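You operate a simulated robot arm through the tools that you are given. There is no shell and no other tool.

You run a simulated robot arm. Do the job below in one go: nothing can be reset, and whatever is moved stays where it is left.

## Task
Put the short white pin that says "R75" from the right half of the bench on top of the pleated filter there and the short white pin that says "R63" on the teal plate. Take the wide teal tin from the right half of the bench and leave it on the shelf under the spout. Take the white tin on the right end of the cart and put it away on the middle shelf of the teal rack. Open the upper left door. Any order will do.
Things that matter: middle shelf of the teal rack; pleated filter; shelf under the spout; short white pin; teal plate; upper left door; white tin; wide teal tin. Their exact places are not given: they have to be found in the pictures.

Only the result counts: the job must be done as asked and must still hold three seconds after the hand-in. Knocking over, shifting, dropping, spilling or breaking anything else fails it.

## Robot
A 7-joint arm with a vacuum gripper on a trunk, on a base that drives. Base frame: it is fixed to the floor where the robot stands at the start and does not move with it; the origin is under the middle of the robot, x ahead of it, y to its left, z up. Readings come in m, rad, newtons and seconds.
With the tool pointing down near the work surface it reaches from about 0.1 to 0.62 m from the robot's upright axis, wherever it stands. Its first joint turns from -1.204 to 3.002 rad. Places, roughly: middle shelf of the teal rack (25x107 cm) [5.5, -1.92, 0.84]; pleated filter [1, -0.5, 1]; shelf under the spout (23x32 cm) [0.54, 2.56, 0.52]; short white pin [0.5, -0.25, 1]; teal plate (13x9x3 cm) [0.5, -0.6, 0.9]; upper left door [0.9, 3.7, 1.1]; white tin [3, 1.25, 1]; wide teal tin [1, 0, 1]. Payload 1.06 kg.
Tool frame: the origin (TCP) lies in the middle of the cups' lips, and z points out of the cups. The gripper has 1 cup of 0.024 m across, covering 0.024 by 0.024 m (tool x, y); the bellows give 0.008 m. With the vacuum on, a cup seals on a smooth face that it is pressed against (1 to 4 N); it does not hold porous or soft things. The pull reaches 23 N.
Orientation is that of the tool frame in the base frame, as a unit quaternion [x, y, z, w]. With the cups facing straight down, the tool's x points along the base's -x, its y along +y and its z along -z.

## Interface
- The arm moves only by the tool jog_arm. Its argument "deltas" is a list of rows, each an object of numbers (a shift or turn left out is 0, a gripper value left out holds the last): "x", "y", "z": the shift along the tool's x, y, z in m; "ax", "ay", "az": the turn, a rotation vector about the tool's x, y, z in rad; "vacuum": the vacuum: 1 switches it on, 0 off. In form: [{"x": .., "y": .., "z": .., "ax": .., "ay": .., "az": .., "vacuum": ..}, ...]. A call has 1 to 20 rows; each row shifts and turns the commanded pose from where the row before left it, along the tool's axes as they then stand. A row lasts 0.2 s, in which the tool goes at most 0.05 m and 0.15 rad; a call with a longer step from one row to the next is refused whole, and so is a gripper value outside its range. A pose out of reach is approached as far as the arm can. The call stops where the force on the tool passes 40 N (or 10 N more than at its start, if that is more) or the arm is blocked; 0.2 s more then pass. The pull builds up within a second once a cup has sealed. Time passes only in rows, and 0.2 s behind the last, so rows that do not move give it time. The reply holds the time, the measured pose of the TCP, the force on the tool along the base axes and the pull of the vacuum, in the units named above and with some noise, with the torque about the TCP (base axes, N m) and any sound that the robot's microphone picked up.
- Cameras (640 x 400 px; columns grow to the right, rows downward): "scene" is now at [0.1714, -0.0433, 1.2106]; the picture's right is [-0.41, -0.91, 0.00], its down [-0.17, 0.08, -0.98] and it looks along [0.90, -0.40, -0.19] (base axes); focal length 214 px, centre (320, 200). "wrist" rides on the gripper at [0.078, 0.019, -0.096] in the tool frame; the picture's right is [-0.23, 0.97, 0.00], its down [-0.71, -0.17, -0.69] and it looks along [-0.67, -0.16, 0.73] (tool axes); focal length 243 px, centre (320, 200).
- grab_frame(camera): a new picture of that camera. It takes no simulated time.
- lift_body(by): slides the trunk up (or, below 0, down) by that many m; the arm and the scene camera ride with it, the base frame stays. It gives what a move gives, with no picture.
- steer(legs): drives the robot by 1 to 6 legs, each [ahead, left, turn to the left] in m, m and rad, along the robot's own axes; the way and the turn of a leg run together, so that a leg with both is an arc; at most 1.5 m and 3.142 rad a leg. The arm and the cameras ride along, it lands a little off, and it stops where it bumps. It gives what a move gives.
- pan_tilt(pan, tilt): turns the head with the scene camera to pan (to the left, within 1.396 rad either way) and tilt (down, from -0.506 to 1.204), counted from straight ahead of the robot. It gives what a move gives.
- measure_at(camera, pixels): there is no depth. For up to 12 entries [column, row, z] of the newest picture of that camera ("zoom" is the newest enlarged one), the place [x, y] in the base frame at which the ray of that pixel passes the height z, good to about 0.002 m, but the place of the scene camera against the robot may be out by one fixed shift of up to 0.018 m in any direction. It takes no simulated time.
- close_up(camera, box): a new picture of the part [left, top, right, bottom] of that camera's present view, enlarged. It takes no simulated time.
- job_done(): hands the job in; it is judged then, once.

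Unless the task says otherwise, let go and move clear before handing in.

The tools are called after "Call:" as a command line: name --argument value ..., lists and objects as JSON in quotes. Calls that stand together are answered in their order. jog_arm: Moves the arm, as the interface text tells. Its arguments: {"type":"object","properties":{"deltas":{"type":"array","items":{"type":"object","properties":{"x":{"type":"number"},"y":{"type":"number"},"z":{"type":"number"},"ax":{"type":"number"},"ay":{"type":"number"},"az":{"type":"number"},"vacuum":{"type":"number"}}}}},"required":["deltas"]} The other tools are called the same way: lift_body (by) slides the trunk up or down; steer (legs) drives the base; pan_tilt (pan, tilt) turns the head that bears the scene camera; grab_frame (camera) takes a picture; measure_at (camera, pixels) gives the place at which the rays of pixels pass given heights; close_up (camera, box) takes an enlarged picture of a part of a camera's view; job_done () hands the job in.

At the start:

```text
clock: 0.0
tool_pos: [0.3711, -0.0985, 1.1786]
tool_rot: [0.001, 1.0, 0.0, 0.0]
ft_force: [0.3, 0.6, 1.1]
ft_torque: [-0.02, -0.05, -0.03]
pull: 0.1
trunk travel left (down, up): [-0.35, 0.142]
robot x, y, heading: [0.0013, 0.0014, -0.001]
head pan, tilt: [-0.421, 0.192]
```

scene: 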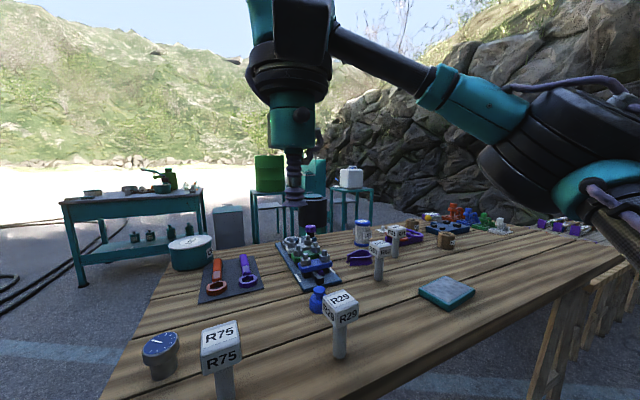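
wrist: 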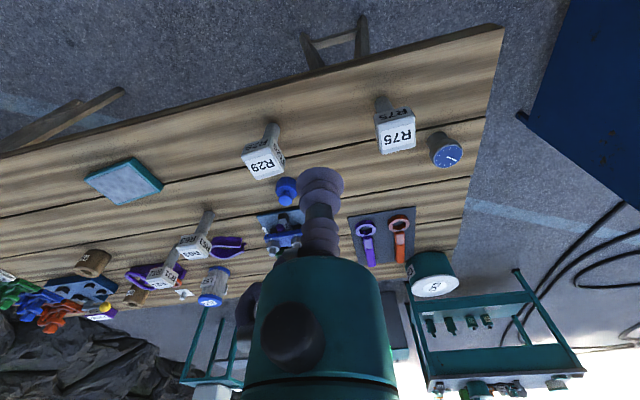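

The first pictures show the bench with R75 at about (220,350), R29 at (340,310), the teal plate at (446,292) and a wide teal tin at (190,252). I'll enlarge parts of the view to read the labels and find the pleated filter.

Call:
close_up --camera "scene" --box '[340, 190, 500, 290]'

Call:
close_up --camera "scene" --box '[140, 210, 340, 335]'

Call:
close_up --camera "scene" --box '[400, 190, 640, 340]'

Call:
close_up --camera "scene" --box '[50, 140, 370, 290]'

```text
4.00 times, centred on (420, 240) of scene
```

zoom: 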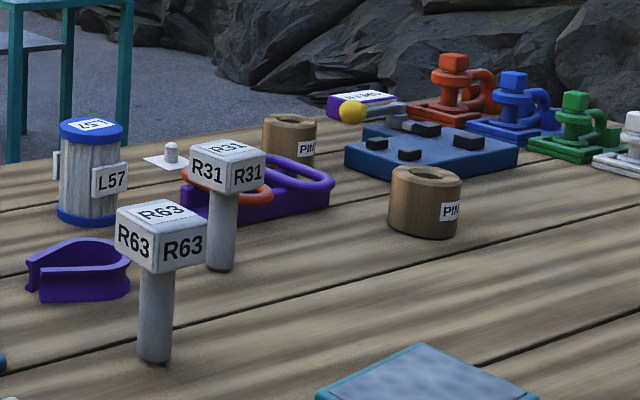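

```text
3.20 times, centred on (240, 272) of scene
```

zoom: 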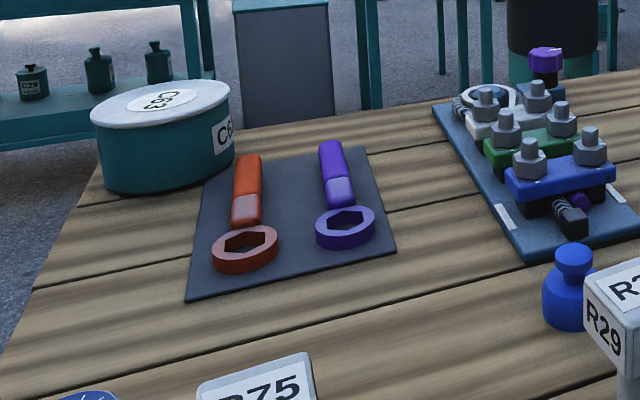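

```text
2.67 times, centred on (520, 265) of scene
```

zoom: 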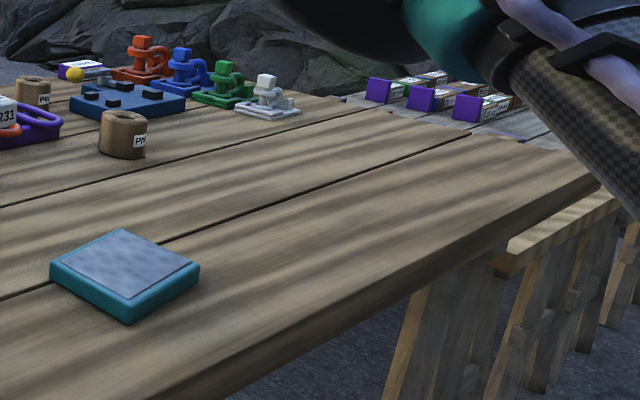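

```text
2.00 times, centred on (210, 215) of scene
```

zoom: 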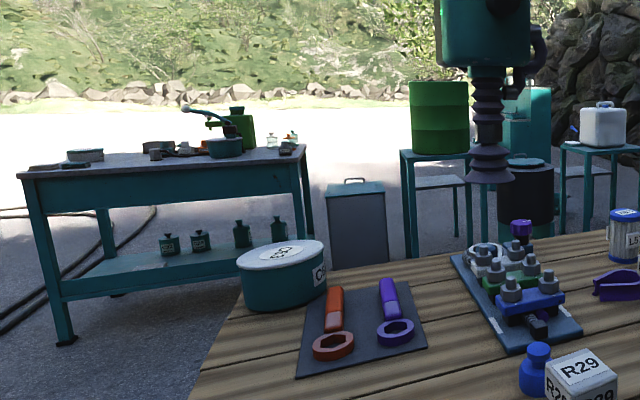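

L57 with the ribbed side at about (362,232) looks like the pleated filter, R63 is at (378,262), and the wide tin C63 is at (190,252). Next I'll look around with the head to find the cart, rack, spout shelf and doors.

Call:
pan_tilt --pan 0.5 --tilt 0.2

Call:
grab_frame --camera "scene"

Call:
pan_tilt --pan 1.39 --tilt 0.2

Call:
grab_frame --camera "scene"

Call:
pan_tilt --pan -1.2 --tilt 0.2

Call:
grab_frame --camera "scene"

Call:
pan_tilt --pan 0.0 --tilt 0.5

Call:
grab_frame --camera "scene"

```text
clock: 1.2
tool_pos: [0.3711, -0.099, 1.1801]
tool_rot: [0.001, 1.0, 0.0, 0.0]
ft_force: [-0.4, -0.1, 0.2]
ft_torque: [0.0, 0.0, -0.03]
pull: 0.1
trunk travel left (down, up): [-0.35, 0.142]
robot x, y, heading: [0.0012, -0.0026, -0.0]
head pan, tilt: [0.499, 0.201]
```

```text
taken
```

scene: 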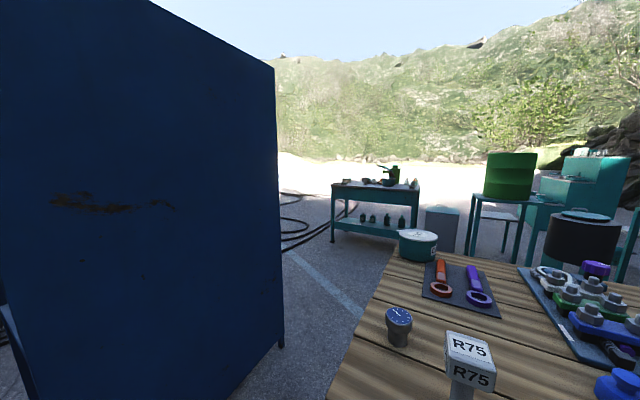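

```text
clock: 2.4
tool_pos: [0.3708, -0.0989, 1.1786]
tool_rot: [0.001, 1.0, -0.001, 0.0]
ft_force: [0.4, -0.6, 0.7]
ft_torque: [-0.03, 0.01, 0.0]
pull: 0.2
trunk travel left (down, up): [-0.35, 0.142]
robot x, y, heading: [0.0033, 0.0008, -0.002]
head pan, tilt: [1.389, 0.201]
```

```text
taken
```

scene: 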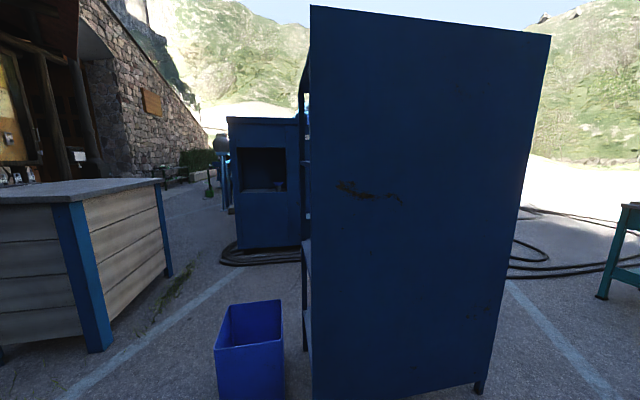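

```text
clock: 4.7
tool_pos: [0.3714, -0.0996, 1.1783]
tool_rot: [0.0, 1.0, 0.0, 0.0]
ft_force: [0.7, 0.1, 0.4]
ft_torque: [-0.02, -0.01, 0.03]
pull: 0.1
trunk travel left (down, up): [-0.35, 0.142]
robot x, y, heading: [-0.0034, 0.0004, 0.002]
head pan, tilt: [-1.201, 0.201]
```

```text
taken
```

scene: 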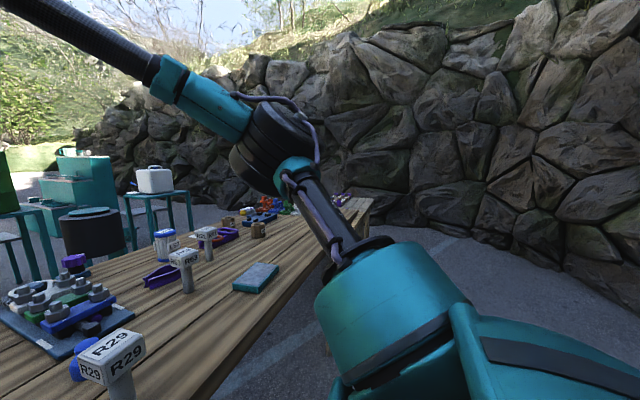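

```text
clock: 6.1
tool_pos: [0.3723, -0.099, 1.1792]
tool_rot: [0.001, 1.0, 0.0, 0.0]
ft_force: [-0.1, -0.2, 0.0]
ft_torque: [-0.01, 0.02, -0.02]
pull: 0.1
trunk travel left (down, up): [-0.35, 0.142]
robot x, y, heading: [-0.0011, 0.0027, -0.002]
head pan, tilt: [0.0, 0.499]
```

```text
taken
```

scene: 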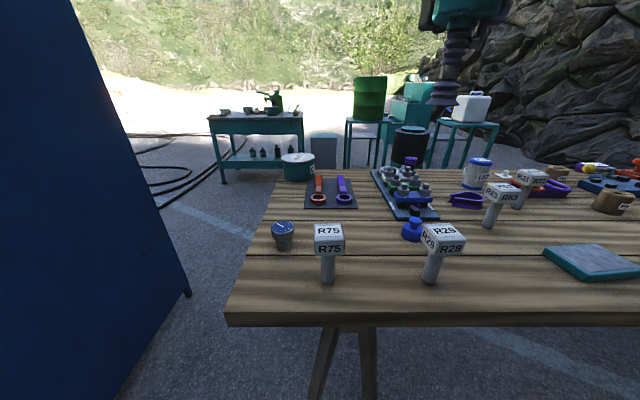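

The bench, the cart (teal table at about (255,140)) and the blue cabinet to the left are visible. Now I'll measure bench objects at several heights with both cameras to triangulate.

Call:
grab_frame --camera "wrist"

Call:
measure_at --camera "scene" --pixels '[[328, 283, 0.85], [328, 283, 0.9], [434, 283, 0.85], [434, 283, 0.9], [228, 317, 0.85], [228, 317, 0.9], [488, 225, 0.85], [488, 225, 0.9], [516, 206, 0.85], [516, 206, 0.9]]'

Call:
close_up --camera "wrist" --box '[340, 80, 500, 180]'

Call:
close_up --camera "scene" --box '[220, 200, 480, 340]'

```text
taken
```

wrist: 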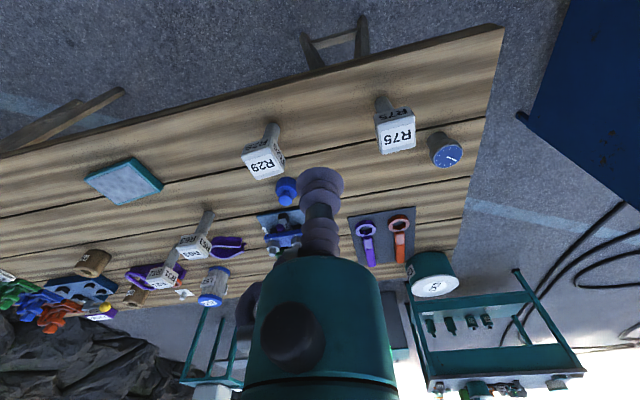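

```text
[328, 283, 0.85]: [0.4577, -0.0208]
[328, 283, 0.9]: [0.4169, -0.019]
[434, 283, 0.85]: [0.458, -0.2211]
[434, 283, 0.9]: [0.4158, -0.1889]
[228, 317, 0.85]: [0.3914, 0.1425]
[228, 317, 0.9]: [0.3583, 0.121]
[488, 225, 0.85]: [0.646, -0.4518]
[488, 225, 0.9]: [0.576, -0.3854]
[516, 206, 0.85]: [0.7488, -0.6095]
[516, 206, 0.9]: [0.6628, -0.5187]
```

```text
4.00 times, centred on (420, 130) of wrist
```

zoom: 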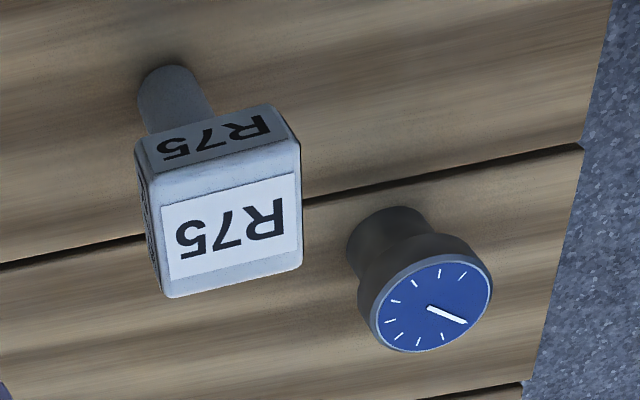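

```text
2.46 times, centred on (350, 270) of scene
```

zoom: 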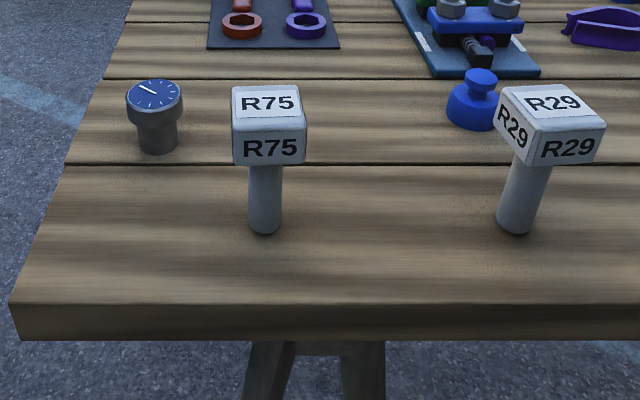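

The zooms show the pins as square heads on thin round stems. I'll measure the same points in the wrist picture to fix the bench height.

Call:
measure_at --camera "wrist" --pixels '[[503, 26, 0.85], [503, 26, 0.9], [383, 98, 0.85], [383, 98, 0.9], [396, 135, 0.95], [396, 135, 1.0], [396, 135, 1.05], [264, 160, 0.95], [264, 160, 1.0], [194, 246, 0.95], [194, 246, 1.0], [162, 275, 1.0]]'

Call:
measure_at --camera "scene" --pixels '[[328, 231, 0.95], [328, 231, 1.0], [328, 231, 1.05], [445, 231, 0.95], [445, 231, 1.0], [502, 187, 0.95], [502, 187, 1.0], [530, 176, 0.95], [530, 176, 1.0], [530, 176, 1.05]]'

```text
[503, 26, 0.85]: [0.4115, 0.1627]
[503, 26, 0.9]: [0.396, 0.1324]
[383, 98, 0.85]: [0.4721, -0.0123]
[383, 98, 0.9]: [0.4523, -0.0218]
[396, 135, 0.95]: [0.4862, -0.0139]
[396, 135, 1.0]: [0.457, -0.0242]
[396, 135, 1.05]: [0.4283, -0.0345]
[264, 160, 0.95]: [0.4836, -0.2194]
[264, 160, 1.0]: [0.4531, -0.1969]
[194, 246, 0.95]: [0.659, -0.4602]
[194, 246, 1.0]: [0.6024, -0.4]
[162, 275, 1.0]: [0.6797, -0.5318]
```

```text
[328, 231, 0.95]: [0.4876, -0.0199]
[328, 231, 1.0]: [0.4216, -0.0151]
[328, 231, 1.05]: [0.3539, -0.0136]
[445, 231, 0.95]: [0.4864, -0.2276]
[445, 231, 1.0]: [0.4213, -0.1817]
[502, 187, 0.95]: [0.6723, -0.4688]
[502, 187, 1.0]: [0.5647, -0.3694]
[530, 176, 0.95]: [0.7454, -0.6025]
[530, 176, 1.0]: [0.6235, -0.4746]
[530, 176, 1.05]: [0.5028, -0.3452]
```

R75's head sits near (0.486, -0.015, 0.95) and R63's near (0.67, -0.465, 0.95), with the bench edge at x≈0.40. I'll look down to see my own base and the clearance to the bench.

Call:
pan_tilt --pan 0.0 --tilt 1.2

Call:
grab_frame --camera "scene"

Call:
pan_tilt --pan -0.8 --tilt 0.8

Call:
grab_frame --camera "scene"

```text
clock: 7.2
tool_pos: [0.3711, -0.0992, 1.1796]
tool_rot: [0.001, 1.0, 0.0, 0.0]
ft_force: [-0.1, -0.2, -0.4]
ft_torque: [-0.02, 0.02, 0.0]
pull: 0.1
trunk travel left (down, up): [-0.35, 0.142]
robot x, y, heading: [0.0005, 0.0006, 0.002]
head pan, tilt: [0.0, 1.201]
```

```text
taken
```

scene: 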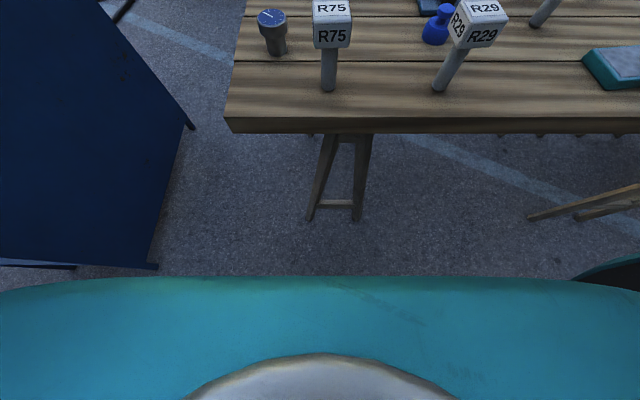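

```text
clock: 8.3
tool_pos: [0.3716, -0.0985, 1.1788]
tool_rot: [0.0, 1.0, 0.0, 0.0]
ft_force: [0.4, 0.2, -1.0]
ft_torque: [0.02, -0.01, 0.02]
pull: 0.0
trunk travel left (down, up): [-0.35, 0.142]
robot x, y, heading: [0.0049, -0.003, -0.003]
head pan, tilt: [-0.799, 0.799]
```

```text
taken
```

scene: 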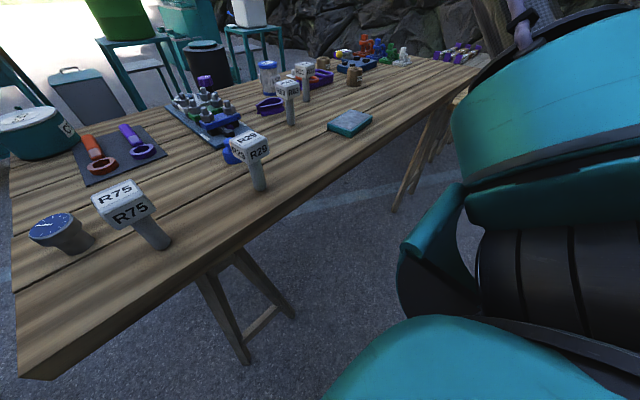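

The torso's front edge lies about below the camera (x≈0.19), and a trestle foot is near (358,220). I'll measure floor obstacles and the bench outline from a fresh straight-ahead view.

Call:
pan_tilt --pan 0.0 --tilt 0.45

Call:
grab_frame --camera "scene"

Call:
close_up --camera "scene" --box '[160, 60, 480, 260]'

Call:
close_up --camera "scene" --box '[440, 110, 640, 235]'

```text
clock: 9.5
tool_pos: [0.3714, -0.0989, 1.1785]
tool_rot: [0.001, 1.0, -0.001, 0.0]
ft_force: [-0.5, 0.0, 0.6]
ft_torque: [0.0, 0.01, 0.02]
pull: 0.1
trunk travel left (down, up): [-0.35, 0.142]
robot x, y, heading: [-0.0037, 0.0025, 0.006]
head pan, tilt: [0.0, 0.45]
```

```text
taken
```

scene: 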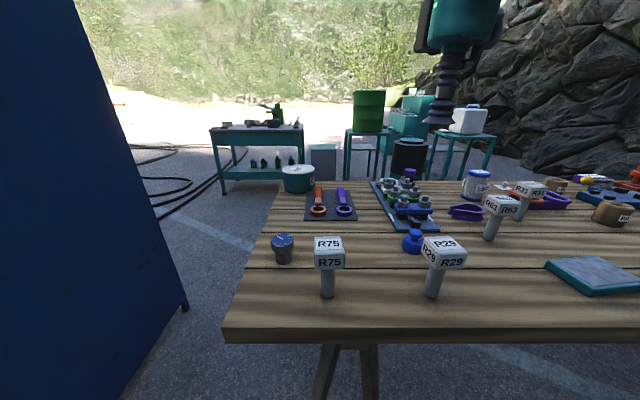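

```text
2.00 times, centred on (320, 160) of scene
```

zoom: 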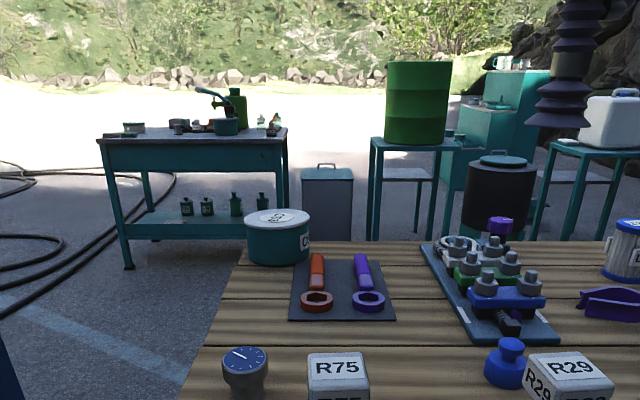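

```text
3.20 times, centred on (540, 172) of scene
```

zoom: 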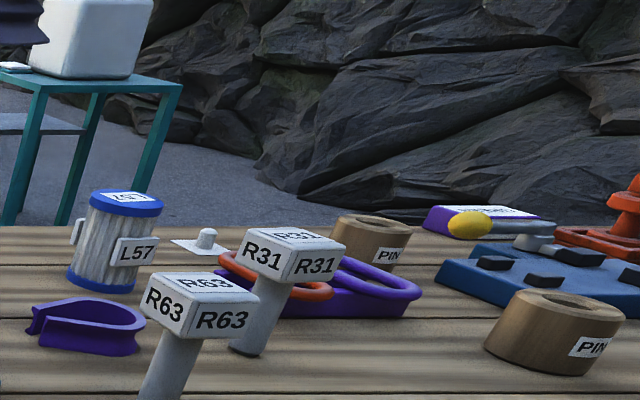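

Measuring the floor obstacles and the bench's far edge in this picture.

Call:
measure_at --camera "scene" --pixels '[[188, 308, 0.0], [125, 398, 0.0], [224, 194, 0.0], [303, 190, 0.0], [345, 181, 0.0], [383, 181, 0.0], [318, 180, 0.0], [281, 183, 0.85], [465, 181, 0.85], [299, 192, 0.85], [475, 199, 0.85], [222, 342, 0.8]]'

Call:
measure_at --camera "scene" --pixels '[[222, 194, 0.0], [280, 138, 0.9], [210, 130, 0.9], [304, 127, 0.9], [478, 134, 0.75], [410, 170, 0.5], [595, 272, 0.87], [412, 240, 0.85], [300, 170, 0.93]]'

```text
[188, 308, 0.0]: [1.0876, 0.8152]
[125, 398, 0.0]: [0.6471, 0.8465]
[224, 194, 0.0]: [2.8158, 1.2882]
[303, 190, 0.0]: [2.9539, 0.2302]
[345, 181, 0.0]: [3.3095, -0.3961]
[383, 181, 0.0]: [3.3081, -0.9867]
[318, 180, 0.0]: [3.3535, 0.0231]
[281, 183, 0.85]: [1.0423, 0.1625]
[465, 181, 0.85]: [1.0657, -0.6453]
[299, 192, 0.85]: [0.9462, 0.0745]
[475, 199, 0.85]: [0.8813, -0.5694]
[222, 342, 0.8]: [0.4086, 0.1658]
```

```text
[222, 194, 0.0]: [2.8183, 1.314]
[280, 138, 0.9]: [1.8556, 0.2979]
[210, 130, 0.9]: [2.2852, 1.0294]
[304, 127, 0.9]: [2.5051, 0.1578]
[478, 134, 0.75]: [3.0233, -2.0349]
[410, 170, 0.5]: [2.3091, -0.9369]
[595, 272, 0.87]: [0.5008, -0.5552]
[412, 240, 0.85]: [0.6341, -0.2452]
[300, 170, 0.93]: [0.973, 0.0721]
```

The gap between the bench's left end (y≈0.16) and the blue cabinet (y≈0.82) is about 0.66 m, so I need my own width. I'll turn the tool about its axis so the wrist camera looks back at the robot.

Call:
jog_arm --deltas '[{"z": -0.04, "az": 0.15}, {"z": -0.04, "az": 0.15}, {"z": -0.02, "az": 0.15}, {"az": 0.15}, {"az": 0.15}, {"az": 0.15}, {"az": 0.15}, {"az": 0.15}, {"az": 0.15}, {"az": 0.15}, {"az": 0.15}, {"az": 0.15}, {"az": 0.15}, {"az": 0.15}, {"az": 0.15}, {"az": 0.15}, {"az": 0.15}, {"az": 0.15}, {"az": 0.15}, {"az": 0.15}]'

Call:
grab_frame --camera "wrist"

```text
clock: 13.7
tool_pos: [0.3767, -0.0825, 1.2208]
tool_rot: [0.998, 0.069, 0.0, 0.001]
ft_force: [-0.2, -0.9, 0.1]
ft_torque: [0.01, 0.0, 0.02]
pull: 0.0
out of reach, approached as far as the arm can: row 1, 2, 3
trunk travel left (down, up): [-0.35, 0.142]
robot x, y, heading: [0.0044, 0.0056, -0.002]
head pan, tilt: [0.0, 0.45]
```

```text
taken
```

wrist: 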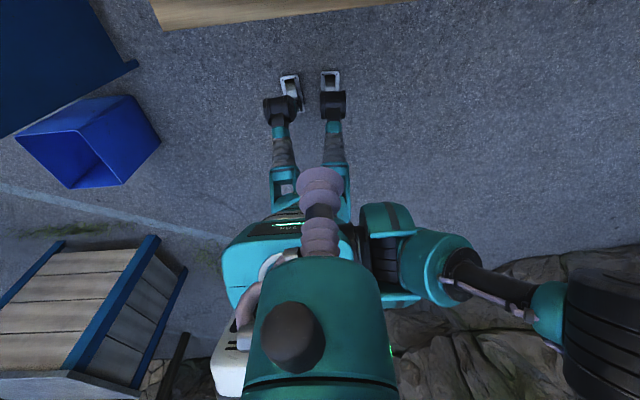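

The wrist view shows a humanoid: feet at (290,85) and (330,80), torso around (300,240), arm to its right side at (420,260). I'll measure the feet, torso and surroundings.

Call:
measure_at --camera "wrist" --pixels '[[290, 75, 0.0], [330, 72, 0.0], [280, 120, 0.1], [222, 262, 0.9], [222, 262, 1.0], [272, 215, 0.9], [350, 215, 0.9], [470, 260, 1.0], [135, 66, 0.0], [135, 98, 0.35], [75, 188, 0.35], [345, 105, 0.1]]'

Call:
close_up --camera "wrist" --box '[200, 50, 440, 200]'

```text
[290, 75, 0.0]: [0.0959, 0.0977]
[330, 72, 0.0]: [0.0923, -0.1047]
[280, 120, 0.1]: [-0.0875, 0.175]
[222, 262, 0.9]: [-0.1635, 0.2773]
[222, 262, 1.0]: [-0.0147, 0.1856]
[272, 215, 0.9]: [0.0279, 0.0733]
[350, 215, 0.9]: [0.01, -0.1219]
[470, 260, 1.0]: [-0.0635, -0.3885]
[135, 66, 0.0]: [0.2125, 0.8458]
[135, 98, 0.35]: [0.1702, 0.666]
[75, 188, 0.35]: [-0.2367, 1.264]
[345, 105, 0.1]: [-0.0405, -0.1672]
```

```text
2.67 times, centred on (320, 125) of wrist
```

zoom: 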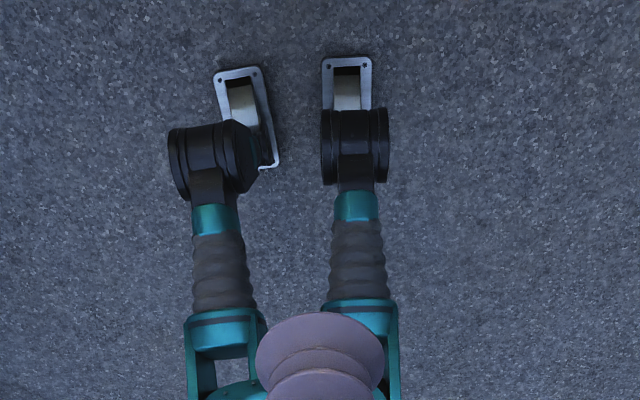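

Torso is only about ±0.2 m wide with feet to x≈0.12, so the gap is passable. I'll turn the tool back, then drive right and slightly ahead to work on R63 and the plate.

Call:
jog_arm --deltas '[{"az": -0.15}, {"az": -0.15}, {"az": -0.15}, {"az": -0.15}, {"az": -0.15}, {"az": -0.15}, {"az": -0.15}, {"az": -0.15}, {"az": -0.15}, {"az": -0.15}, {"az": -0.15}, {"az": -0.15}, {"az": -0.15}, {"az": -0.15}, {"az": -0.15}, {"az": -0.15}, {"az": -0.15}, {"az": -0.15}, {"az": -0.15}, {"az": -0.15}]'

Call:
steer --legs '[[0.0, -0.3, 0.0], [0.1, 0.0, 0.0]]'

Call:
grab_frame --camera "wrist"

Call:
grab_frame --camera "scene"

```text
clock: 17.9
tool_pos: [0.3767, -0.0816, 1.2198]
tool_rot: [-0.001, 1.0, 0.0, 0.0]
ft_force: [-0.1, -0.2, -0.2]
ft_torque: [-0.05, 0.01, 0.04]
pull: 0.1
trunk travel left (down, up): [-0.35, 0.142]
robot x, y, heading: [-0.0012, -0.0012, 0.002]
head pan, tilt: [0.0, 0.45]
```

```text
clock: 21.8
tool_pos: [0.4746, -0.3854, 1.2188]
tool_rot: [0.002, 1.0, 0.0, 0.0]
ft_force: [-0.4, 0.0, -0.3]
ft_torque: [-0.01, 0.06, -0.01]
pull: 0.1
trunk travel left (down, up): [-0.35, 0.142]
robot x, y, heading: [0.0983, -0.3034, 0.003]
head pan, tilt: [0.0, 0.45]
```

```text
taken
```

wrist: 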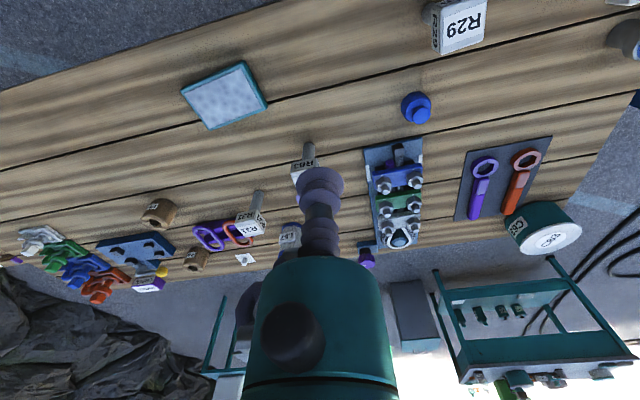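

```text
taken
```

scene: 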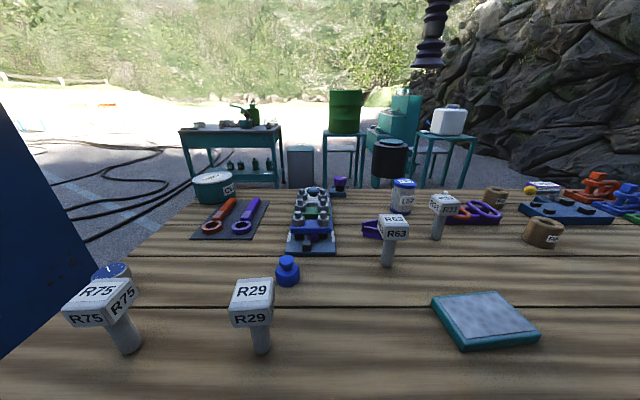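

R63 now sits at scene (394,228) with stem base (387,266). I'll bring the tool down nearer R63 and compare the cup and the pin head in both views.

Call:
jog_arm --deltas '[{"x": -0.04, "y": -0.02, "z": 0.01}, {"x": -0.04, "y": -0.02, "z": 0.01}, {"x": -0.04, "y": -0.02, "z": 0.01}, {"x": -0.03, "y": -0.02, "z": 0.03}, {"z": 0.04}, {"z": 0.04}, {}]'

Call:
grab_frame --camera "scene"

Call:
grab_frame --camera "wrist"

Call:
close_up --camera "scene" --box '[320, 120, 480, 280]'

```text
clock: 23.4
tool_pos: [0.6259, -0.4655, 1.0801]
tool_rot: [0.001, 1.0, 0.001, 0.0]
ft_force: [-0.9, 1.0, 0.4]
ft_torque: [0.03, -0.01, 0.0]
pull: 0.0
trunk travel left (down, up): [-0.35, 0.142]
robot x, y, heading: [0.101, -0.3017, -0.002]
head pan, tilt: [0.0, 0.45]
```

```text
taken
```

scene: 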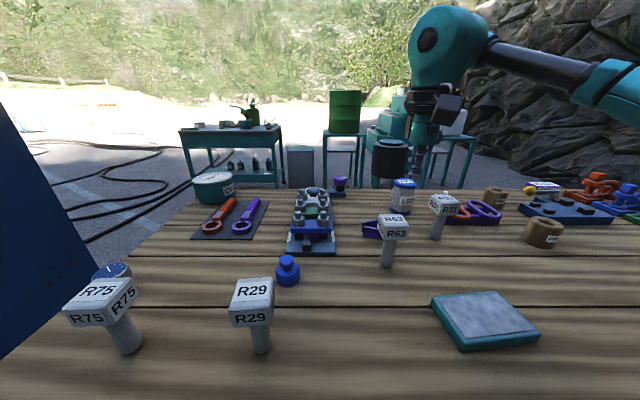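

```text
taken
```

wrist: 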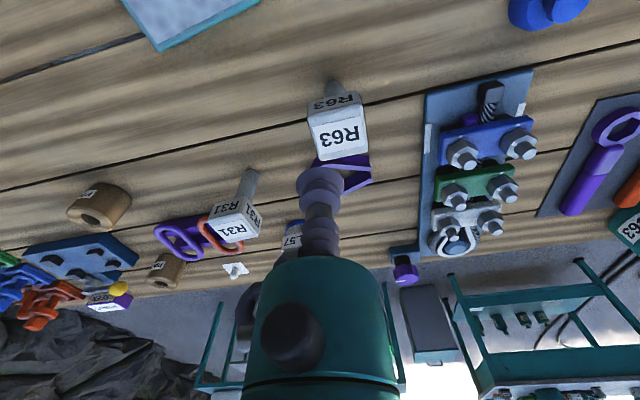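

```text
2.50 times, centred on (400, 200) of scene
```

zoom: 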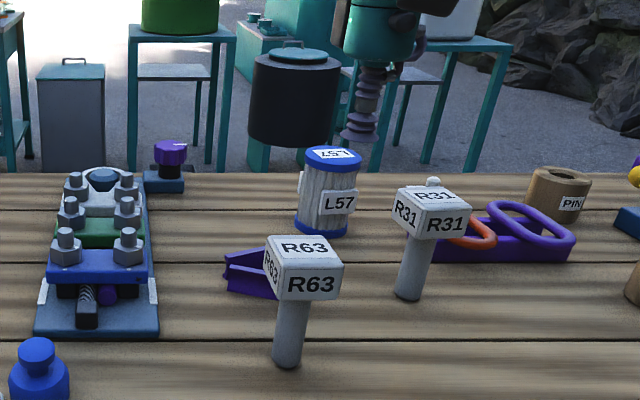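

In the wrist view R63's top is at about (341,140), just beyond the cup. I'll enlarge it and measure top corners from both views for the height.

Call:
close_up --camera "wrist" --box '[290, 70, 390, 170]'

Call:
measure_at --camera "wrist" --pixels '[[341, 140, 0.93], [341, 140, 0.95], [341, 140, 0.97], [330, 82, 0.83], [330, 82, 0.85], [330, 82, 0.87]]'

Call:
measure_at --camera "scene" --pixels '[[394, 219, 0.93], [394, 219, 0.95], [394, 219, 0.97], [387, 266, 0.83], [387, 266, 0.85], [387, 266, 0.87], [403, 183, 0.93], [403, 183, 0.95], [403, 183, 0.97]]'

```text
4.00 times, centred on (340, 120) of wrist
```

zoom: 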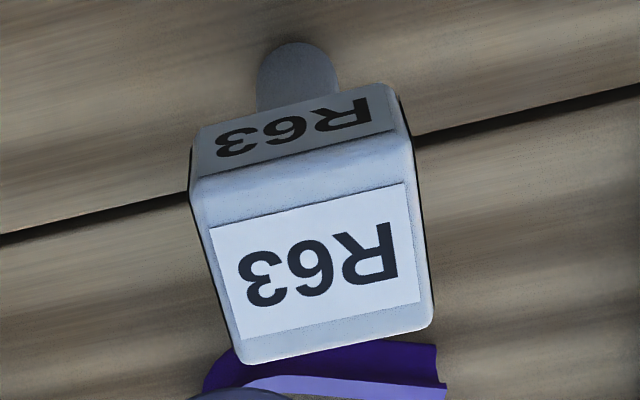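

```text
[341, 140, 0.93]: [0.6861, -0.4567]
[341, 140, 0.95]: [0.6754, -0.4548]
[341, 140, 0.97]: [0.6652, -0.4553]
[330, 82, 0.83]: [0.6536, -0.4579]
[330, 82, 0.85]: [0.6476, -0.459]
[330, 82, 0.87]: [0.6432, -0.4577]
```

```text
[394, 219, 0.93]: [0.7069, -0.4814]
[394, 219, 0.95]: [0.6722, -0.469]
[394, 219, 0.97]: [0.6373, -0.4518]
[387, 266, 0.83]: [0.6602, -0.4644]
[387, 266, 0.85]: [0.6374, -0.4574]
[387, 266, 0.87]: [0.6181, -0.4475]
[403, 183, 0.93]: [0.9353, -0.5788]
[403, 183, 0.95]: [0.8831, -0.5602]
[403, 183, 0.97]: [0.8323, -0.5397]
```

Call:
measure_at --camera "wrist" --pixels '[[339.7, 134, 0.93], [339.7, 134, 0.94], [339.7, 134, 0.95], [339.7, 134, 0.96], [330, 75, 0.84]]'

Call:
grab_frame --camera "wrist"

```text
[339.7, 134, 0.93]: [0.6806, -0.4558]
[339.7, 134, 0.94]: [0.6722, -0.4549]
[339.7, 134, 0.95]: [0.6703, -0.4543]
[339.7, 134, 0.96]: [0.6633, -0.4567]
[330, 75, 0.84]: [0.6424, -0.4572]
```

```text
taken
```

wrist: 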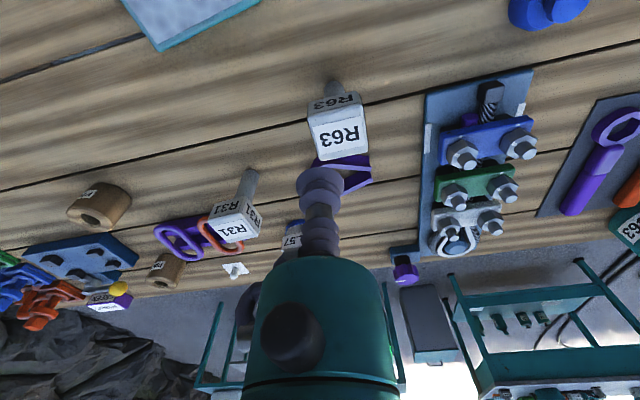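

R63's head top is about (0.671, -0.456) near z≈0.945. I move over it to z≈0.985 and check.

Call:
jog_arm --deltas '[{"x": -0.045, "y": 0.01}, {"z": 0.045}, {"z": 0.045}, {"z": 0.005}, {}]'

Call:
close_up --camera "scene" --box '[340, 170, 440, 270]'

Call:
grab_frame --camera "wrist"

```text
clock: 24.6
tool_pos: [0.6698, -0.457, 0.9846]
tool_rot: [0.0, 1.0, 0.0, 0.0]
ft_force: [-0.3, -0.4, -0.2]
ft_torque: [0.03, 0.04, 0.04]
pull: 0.0
trunk travel left (down, up): [-0.35, 0.142]
robot x, y, heading: [0.0993, -0.3063, 0.003]
head pan, tilt: [0.0, 0.45]
```

```text
4.00 times, centred on (390, 220) of scene
```

zoom: 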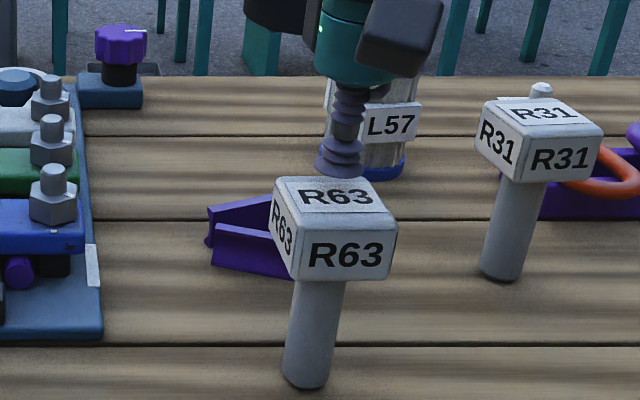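

```text
taken
```

wrist: 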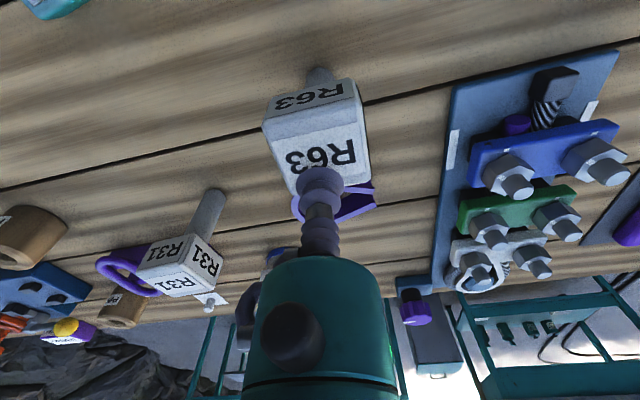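

The scene view suggests the head top is nearer the cup than I thought. I'll measure the top corners in the present wrist view to triangulate again.

Call:
close_up --camera "wrist" --box '[240, 50, 400, 200]'

Call:
measure_at --camera "wrist" --pixels '[[264, 124, 0.93], [264, 124, 0.95], [264, 124, 0.97], [358, 98, 0.93], [358, 98, 0.95], [358, 98, 0.97], [371, 185, 0.95], [371, 185, 0.97]]'

```text
2.67 times, centred on (320, 125) of wrist
```

zoom: 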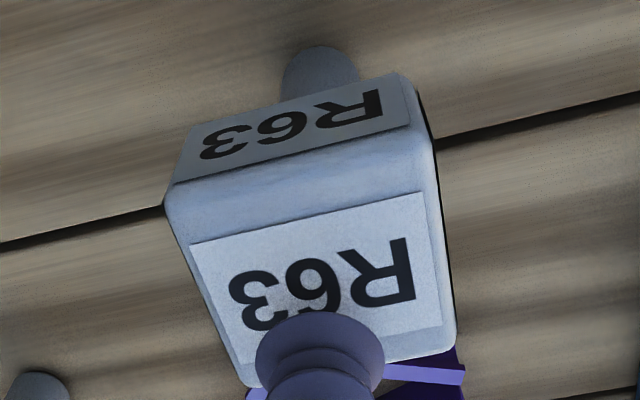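

```text
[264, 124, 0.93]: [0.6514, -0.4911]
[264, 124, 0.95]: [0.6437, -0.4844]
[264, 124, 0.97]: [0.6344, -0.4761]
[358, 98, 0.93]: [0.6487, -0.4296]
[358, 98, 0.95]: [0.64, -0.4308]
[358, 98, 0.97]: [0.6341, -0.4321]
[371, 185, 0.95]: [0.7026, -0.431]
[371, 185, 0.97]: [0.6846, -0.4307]
```

Call:
measure_at --camera "wrist" --pixels '[[262, 123, 0.96], [262, 123, 0.97], [362, 106, 0.96], [362, 106, 0.97], [370.6, 181, 0.96], [370.6, 181, 0.97], [290, 194, 0.96], [290, 194, 0.97]]'

```text
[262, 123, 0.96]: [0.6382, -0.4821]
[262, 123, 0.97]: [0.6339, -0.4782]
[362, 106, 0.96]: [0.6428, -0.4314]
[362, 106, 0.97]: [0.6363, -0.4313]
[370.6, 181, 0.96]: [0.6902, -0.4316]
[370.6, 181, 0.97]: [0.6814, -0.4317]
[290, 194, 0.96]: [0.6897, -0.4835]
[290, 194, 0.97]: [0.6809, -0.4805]
```

The head is a ~4.8 cm square centred at about (0.663, -0.456), top about 0.965. I'll shift 6 mm back and come down gently with vacuum on.

Call:
jog_arm --deltas '[{"x": 0.006, "y": 0.001, "vacuum": 1}, {"z": 0.005}, {"z": 0.005}, {"z": 0.003}, {"z": 0.003}, {}]'

```text
clock: 26.0
tool_pos: [0.6619, -0.4537, 0.9711]
tool_rot: [0.002, 1.0, 0.001, 0.002]
ft_force: [2.8, -0.3, 17.2]
ft_torque: [-0.02, -0.09, 0.0]
pull: 22.5
trunk travel left (down, up): [-0.35, 0.142]
robot x, y, heading: [0.0973, -0.3007, -0.001]
head pan, tilt: [0.0, 0.45]
```

Sealed (pull 22.5 N) but pressed at 17 N; I'll ease up and lift the pin.

Call:
jog_arm --deltas '[{"z": -0.003}, {"z": -0.003}, {}]'

Call:
jog_arm --deltas '[{"z": -0.005}, {"z": -0.01}, {"z": -0.02}, {"z": -0.03}, {"z": -0.03}, {}]'

Call:
close_up --camera "scene" --box '[300, 80, 620, 360]'

Call:
grab_frame --camera "wrist"

```text
clock: 26.8
tool_pos: [0.6618, -0.4547, 0.9724]
tool_rot: [0.001, 1.0, 0.001, 0.0]
ft_force: [-0.1, 1.0, -4.9]
ft_torque: [0.01, 0.01, -0.02]
pull: 23.8
trunk travel left (down, up): [-0.35, 0.142]
robot x, y, heading: [0.1014, -0.3036, 0.002]
head pan, tilt: [0.0, 0.45]
```

```text
clock: 28.2
tool_pos: [0.662, -0.4521, 1.0709]
tool_rot: [0.002, 1.0, 0.0, -0.001]
ft_force: [0.0, -0.1, -4.6]
ft_torque: [-0.03, -0.01, 0.0]
pull: 23.1
trunk travel left (down, up): [-0.35, 0.142]
robot x, y, heading: [0.0936, -0.3007, 0.005]
head pan, tilt: [0.0, 0.45]
```

```text
1.43 times, centred on (460, 220) of scene
```

zoom: 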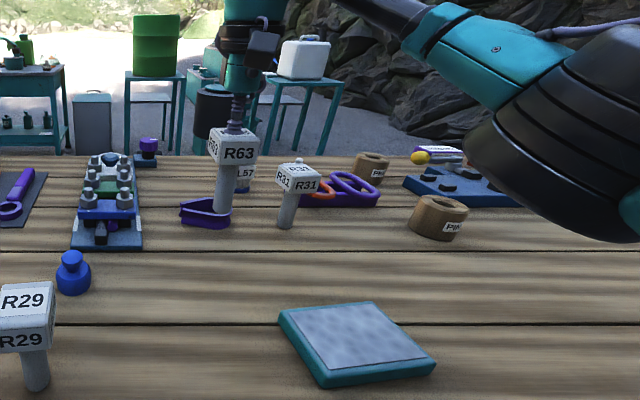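

```text
taken
```

wrist: 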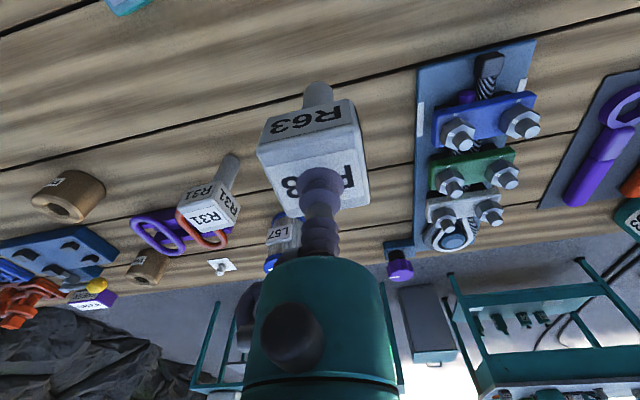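

R63 hangs cleanly (4.6 N). I raise it and move back toward the plate's side to see the plate with the wrist camera.

Call:
jog_arm --deltas '[{"z": -0.04}, {"x": 0.04}, {"x": 0.04}, {"x": 0.04}, {"x": 0.04}, {"x": 0.04}, {"x": 0.02, "y": -0.02}, {"y": -0.02}, {}]'

Call:
grab_frame --camera "wrist"

Call:
grab_frame --camera "scene"

```text
clock: 30.2
tool_pos: [0.4398, -0.4949, 1.1098]
tool_rot: [0.001, 1.0, -0.001, 0.001]
ft_force: [0.3, 0.1, -3.9]
ft_torque: [0.04, 0.0, -0.01]
pull: 22.4
trunk travel left (down, up): [-0.35, 0.142]
robot x, y, heading: [0.0973, -0.301, 0.004]
head pan, tilt: [0.0, 0.45]
```

```text
taken
```

wrist: 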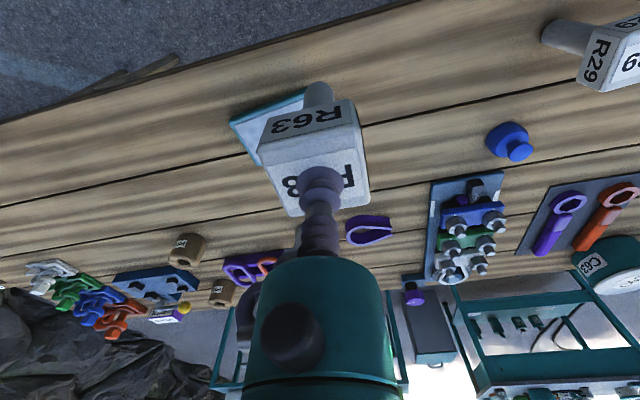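

```text
taken
```

scene: 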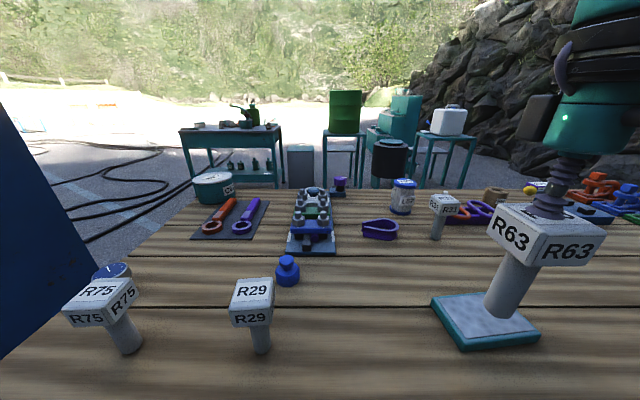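

The scene view shows both the held pin and the plate (top corners about (431,298), (497,290), (540,332), (466,346)). I'll measure them at the plate's top height.

Call:
close_up --camera "scene" --box '[410, 190, 610, 370]'

Call:
measure_at --camera "scene" --pixels '[[431, 297, 0.87], [495, 290, 0.87], [540, 331, 0.87], [466, 343, 0.87], [513, 281, 0.98]]'

Call:
measure_at --camera "wrist" --pixels '[[230, 121, 0.87], [303, 89, 0.87], [258, 164, 0.87]]'

```text
2.22 times, centred on (510, 280) of scene
```

zoom: 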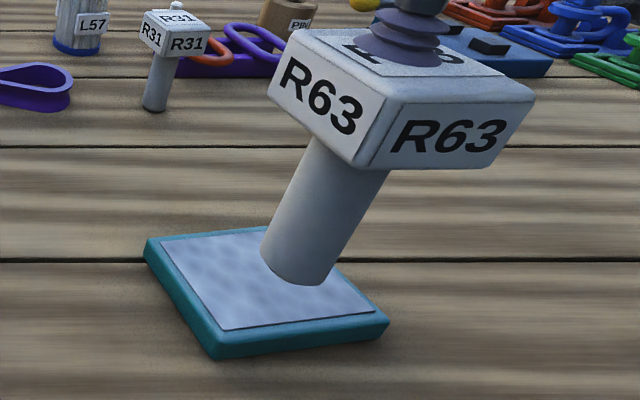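

```text
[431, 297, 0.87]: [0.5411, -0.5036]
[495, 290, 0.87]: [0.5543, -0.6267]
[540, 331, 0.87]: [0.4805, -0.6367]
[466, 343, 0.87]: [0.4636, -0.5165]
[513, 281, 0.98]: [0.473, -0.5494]
```

```text
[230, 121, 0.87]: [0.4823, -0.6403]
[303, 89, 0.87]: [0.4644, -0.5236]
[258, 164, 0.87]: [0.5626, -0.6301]
```

The plate's centre is at about (0.512, -0.576). I move there and lower to just above the plate.

Call:
jog_arm --deltas '[{"x": -0.024, "y": -0.027}, {"x": -0.024, "y": -0.027}, {"x": -0.024, "y": -0.027}, {"z": 0.04}, {"z": 0.03}, {"z": 0.015}, {}]'

Call:
close_up --camera "scene" --box '[410, 190, 610, 370]'

Call:
grab_frame --camera "wrist"

```text
clock: 31.8
tool_pos: [0.5175, -0.5763, 1.0225]
tool_rot: [0.001, 1.0, 0.0, -0.001]
ft_force: [0.9, -0.8, -4.5]
ft_torque: [0.01, -0.02, 0.0]
pull: 22.8
trunk travel left (down, up): [-0.35, 0.142]
robot x, y, heading: [0.0993, -0.3061, -0.003]
head pan, tilt: [0.0, 0.45]
```

```text
2.22 times, centred on (510, 280) of scene
```

zoom: 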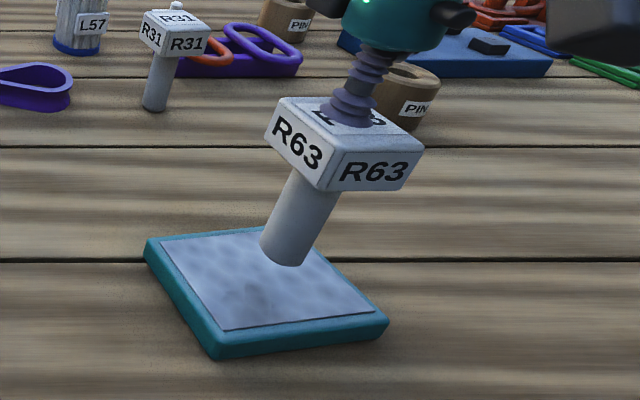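

```text
taken
```

wrist: 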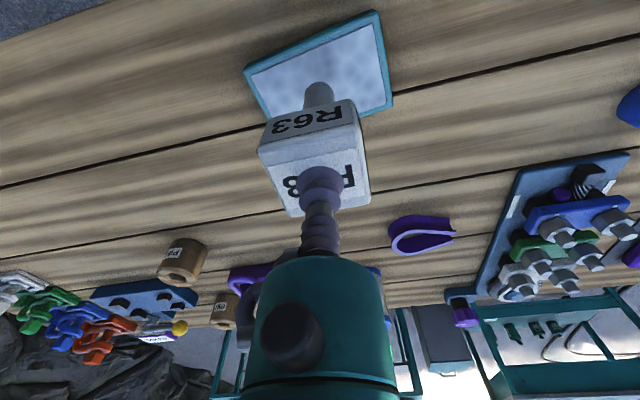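

The pin bottom hovers near the plate's middle. I lower in small steps to contact.

Call:
jog_arm --deltas '[{"z": 0.005}, {"z": 0.004}, {}]'

Call:
jog_arm --deltas '[{"z": 0.003}, {}]'

Call:
jog_arm --deltas '[{"z": 0.002}, {}]'

Call:
close_up --camera "scene" --box '[410, 190, 610, 370]'

```text
clock: 32.6
tool_pos: [0.5145, -0.5755, 1.0148]
tool_rot: [0.0, 1.0, 0.0, 0.0]
ft_force: [0.3, -0.9, -4.0]
ft_torque: [0.01, -0.04, -0.01]
pull: 22.4
trunk travel left (down, up): [-0.35, 0.142]
robot x, y, heading: [0.0986, -0.3016, 0.002]
head pan, tilt: [0.0, 0.45]
```

```text
clock: 33.2
tool_pos: [0.5141, -0.5753, 1.0111]
tool_rot: [0.002, 1.0, 0.0, 0.0]
ft_force: [0.1, 0.4, -4.7]
ft_torque: [0.0, -0.01, -0.03]
pull: 22.9
trunk travel left (down, up): [-0.35, 0.142]
robot x, y, heading: [0.1001, -0.3039, -0.002]
head pan, tilt: [0.0, 0.45]
```

```text
clock: 33.8
tool_pos: [0.5143, -0.575, 1.0094]
tool_rot: [0.001, 1.0, 0.0, -0.001]
ft_force: [-0.2, -0.5, -4.3]
ft_torque: [0.0, -0.03, 0.02]
pull: 22.3
trunk travel left (down, up): [-0.35, 0.142]
robot x, y, heading: [0.098, -0.3042, -0.004]
head pan, tilt: [0.0, 0.45]
```

```text
2.22 times, centred on (510, 280) of scene
```

zoom: 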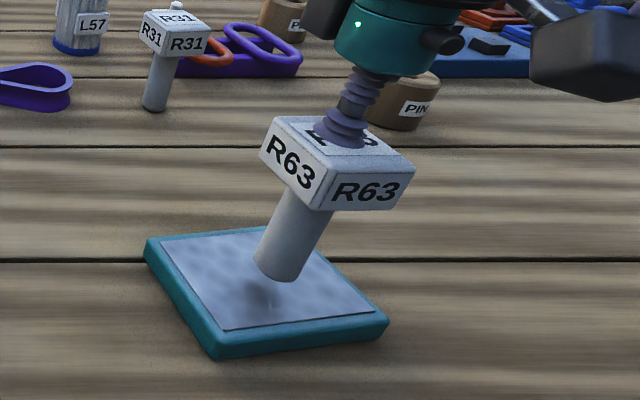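

Call:
jog_arm --deltas '[{"z": 0.002}, {"z": 0.002}, {}]'

Call:
jog_arm --deltas '[{"z": 0.002}, {}]'

Call:
jog_arm --deltas '[{"z": 0.002}, {}]'

```text
clock: 34.6
tool_pos: [0.5139, -0.5741, 1.0047]
tool_rot: [0.001, 1.0, 0.001, 0.0]
ft_force: [-0.1, 0.7, -4.7]
ft_torque: [0.02, -0.01, -0.01]
pull: 23.5
trunk travel left (down, up): [-0.35, 0.142]
robot x, y, heading: [0.1017, -0.3041, -0.001]
head pan, tilt: [0.0, 0.45]
```

```text
clock: 35.2
tool_pos: [0.5171, -0.5741, 1.0034]
tool_rot: [0.001, 1.0, 0.001, 0.0]
ft_force: [-1.0, 0.3, -4.6]
ft_torque: [-0.02, 0.02, -0.03]
pull: 23.3
trunk travel left (down, up): [-0.35, 0.142]
robot x, y, heading: [0.0988, -0.3029, 0.001]
head pan, tilt: [0.0, 0.45]
```

```text
clock: 35.8
tool_pos: [0.5141, -0.5737, 1.0026]
tool_rot: [0.001, 1.0, 0.0, 0.0]
ft_force: [0.4, 0.1, -4.2]
ft_torque: [0.02, -0.01, 0.02]
pull: 23.0
trunk travel left (down, up): [-0.35, 0.142]
robot x, y, heading: [0.0983, -0.3024, -0.001]
head pan, tilt: [0.0, 0.45]
```

Call:
jog_arm --deltas '[{"z": 0.002}, {}]'

Call:
jog_arm --deltas '[{"z": 0.002}, {}]'

Call:
close_up --camera "scene" --box '[440, 240, 560, 360]'

```text
clock: 36.4
tool_pos: [0.5143, -0.5745, 1.0005]
tool_rot: [0.001, 1.0, 0.0, 0.0]
ft_force: [-0.7, 0.6, -5.1]
ft_torque: [-0.02, 0.03, 0.0]
pull: 23.3
trunk travel left (down, up): [-0.35, 0.142]
robot x, y, heading: [0.0982, -0.3023, 0.0]
head pan, tilt: [0.0, 0.45]
```

```text
clock: 37.0
tool_pos: [0.5152, -0.5752, 0.9976]
tool_rot: [0.001, 1.0, 0.0, 0.0]
ft_force: [0.2, 0.0, -4.4]
ft_torque: [0.02, -0.01, -0.01]
pull: 22.9
trunk travel left (down, up): [-0.35, 0.142]
robot x, y, heading: [0.0959, -0.303, -0.003]
head pan, tilt: [0.0, 0.45]
```

```text
3.33 times, centred on (500, 300) of scene
```

zoom: 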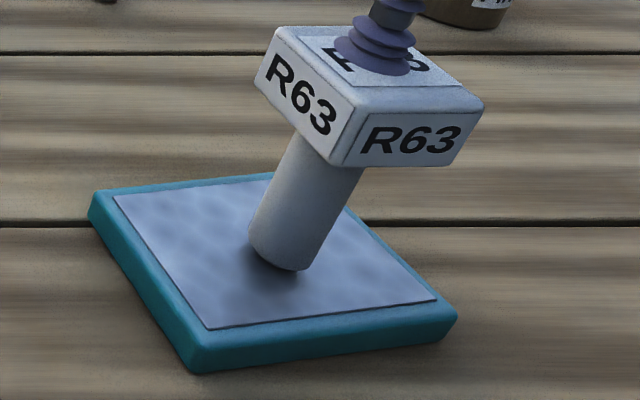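

Call:
jog_arm --deltas '[{"z": 0.002}, {}]'

Call:
jog_arm --deltas '[{"z": 0.002}, {}]'

```text
clock: 37.6
tool_pos: [0.5153, -0.5745, 0.9965]
tool_rot: [0.001, 1.0, -0.001, 0.001]
ft_force: [0.6, -0.6, -3.5]
ft_torque: [-0.02, 0.0, -0.02]
pull: 23.0
trunk travel left (down, up): [-0.35, 0.142]
robot x, y, heading: [0.0994, -0.3049, -0.001]
head pan, tilt: [0.0, 0.45]
```

```text
clock: 38.2
tool_pos: [0.5159, -0.5758, 0.9939]
tool_rot: [0.001, 1.0, 0.001, 0.0]
ft_force: [0.1, 0.1, -4.7]
ft_torque: [0.02, -0.07, 0.01]
pull: 23.1
trunk travel left (down, up): [-0.35, 0.142]
robot x, y, heading: [0.097, -0.3019, -0.001]
head pan, tilt: [0.0, 0.45]
```

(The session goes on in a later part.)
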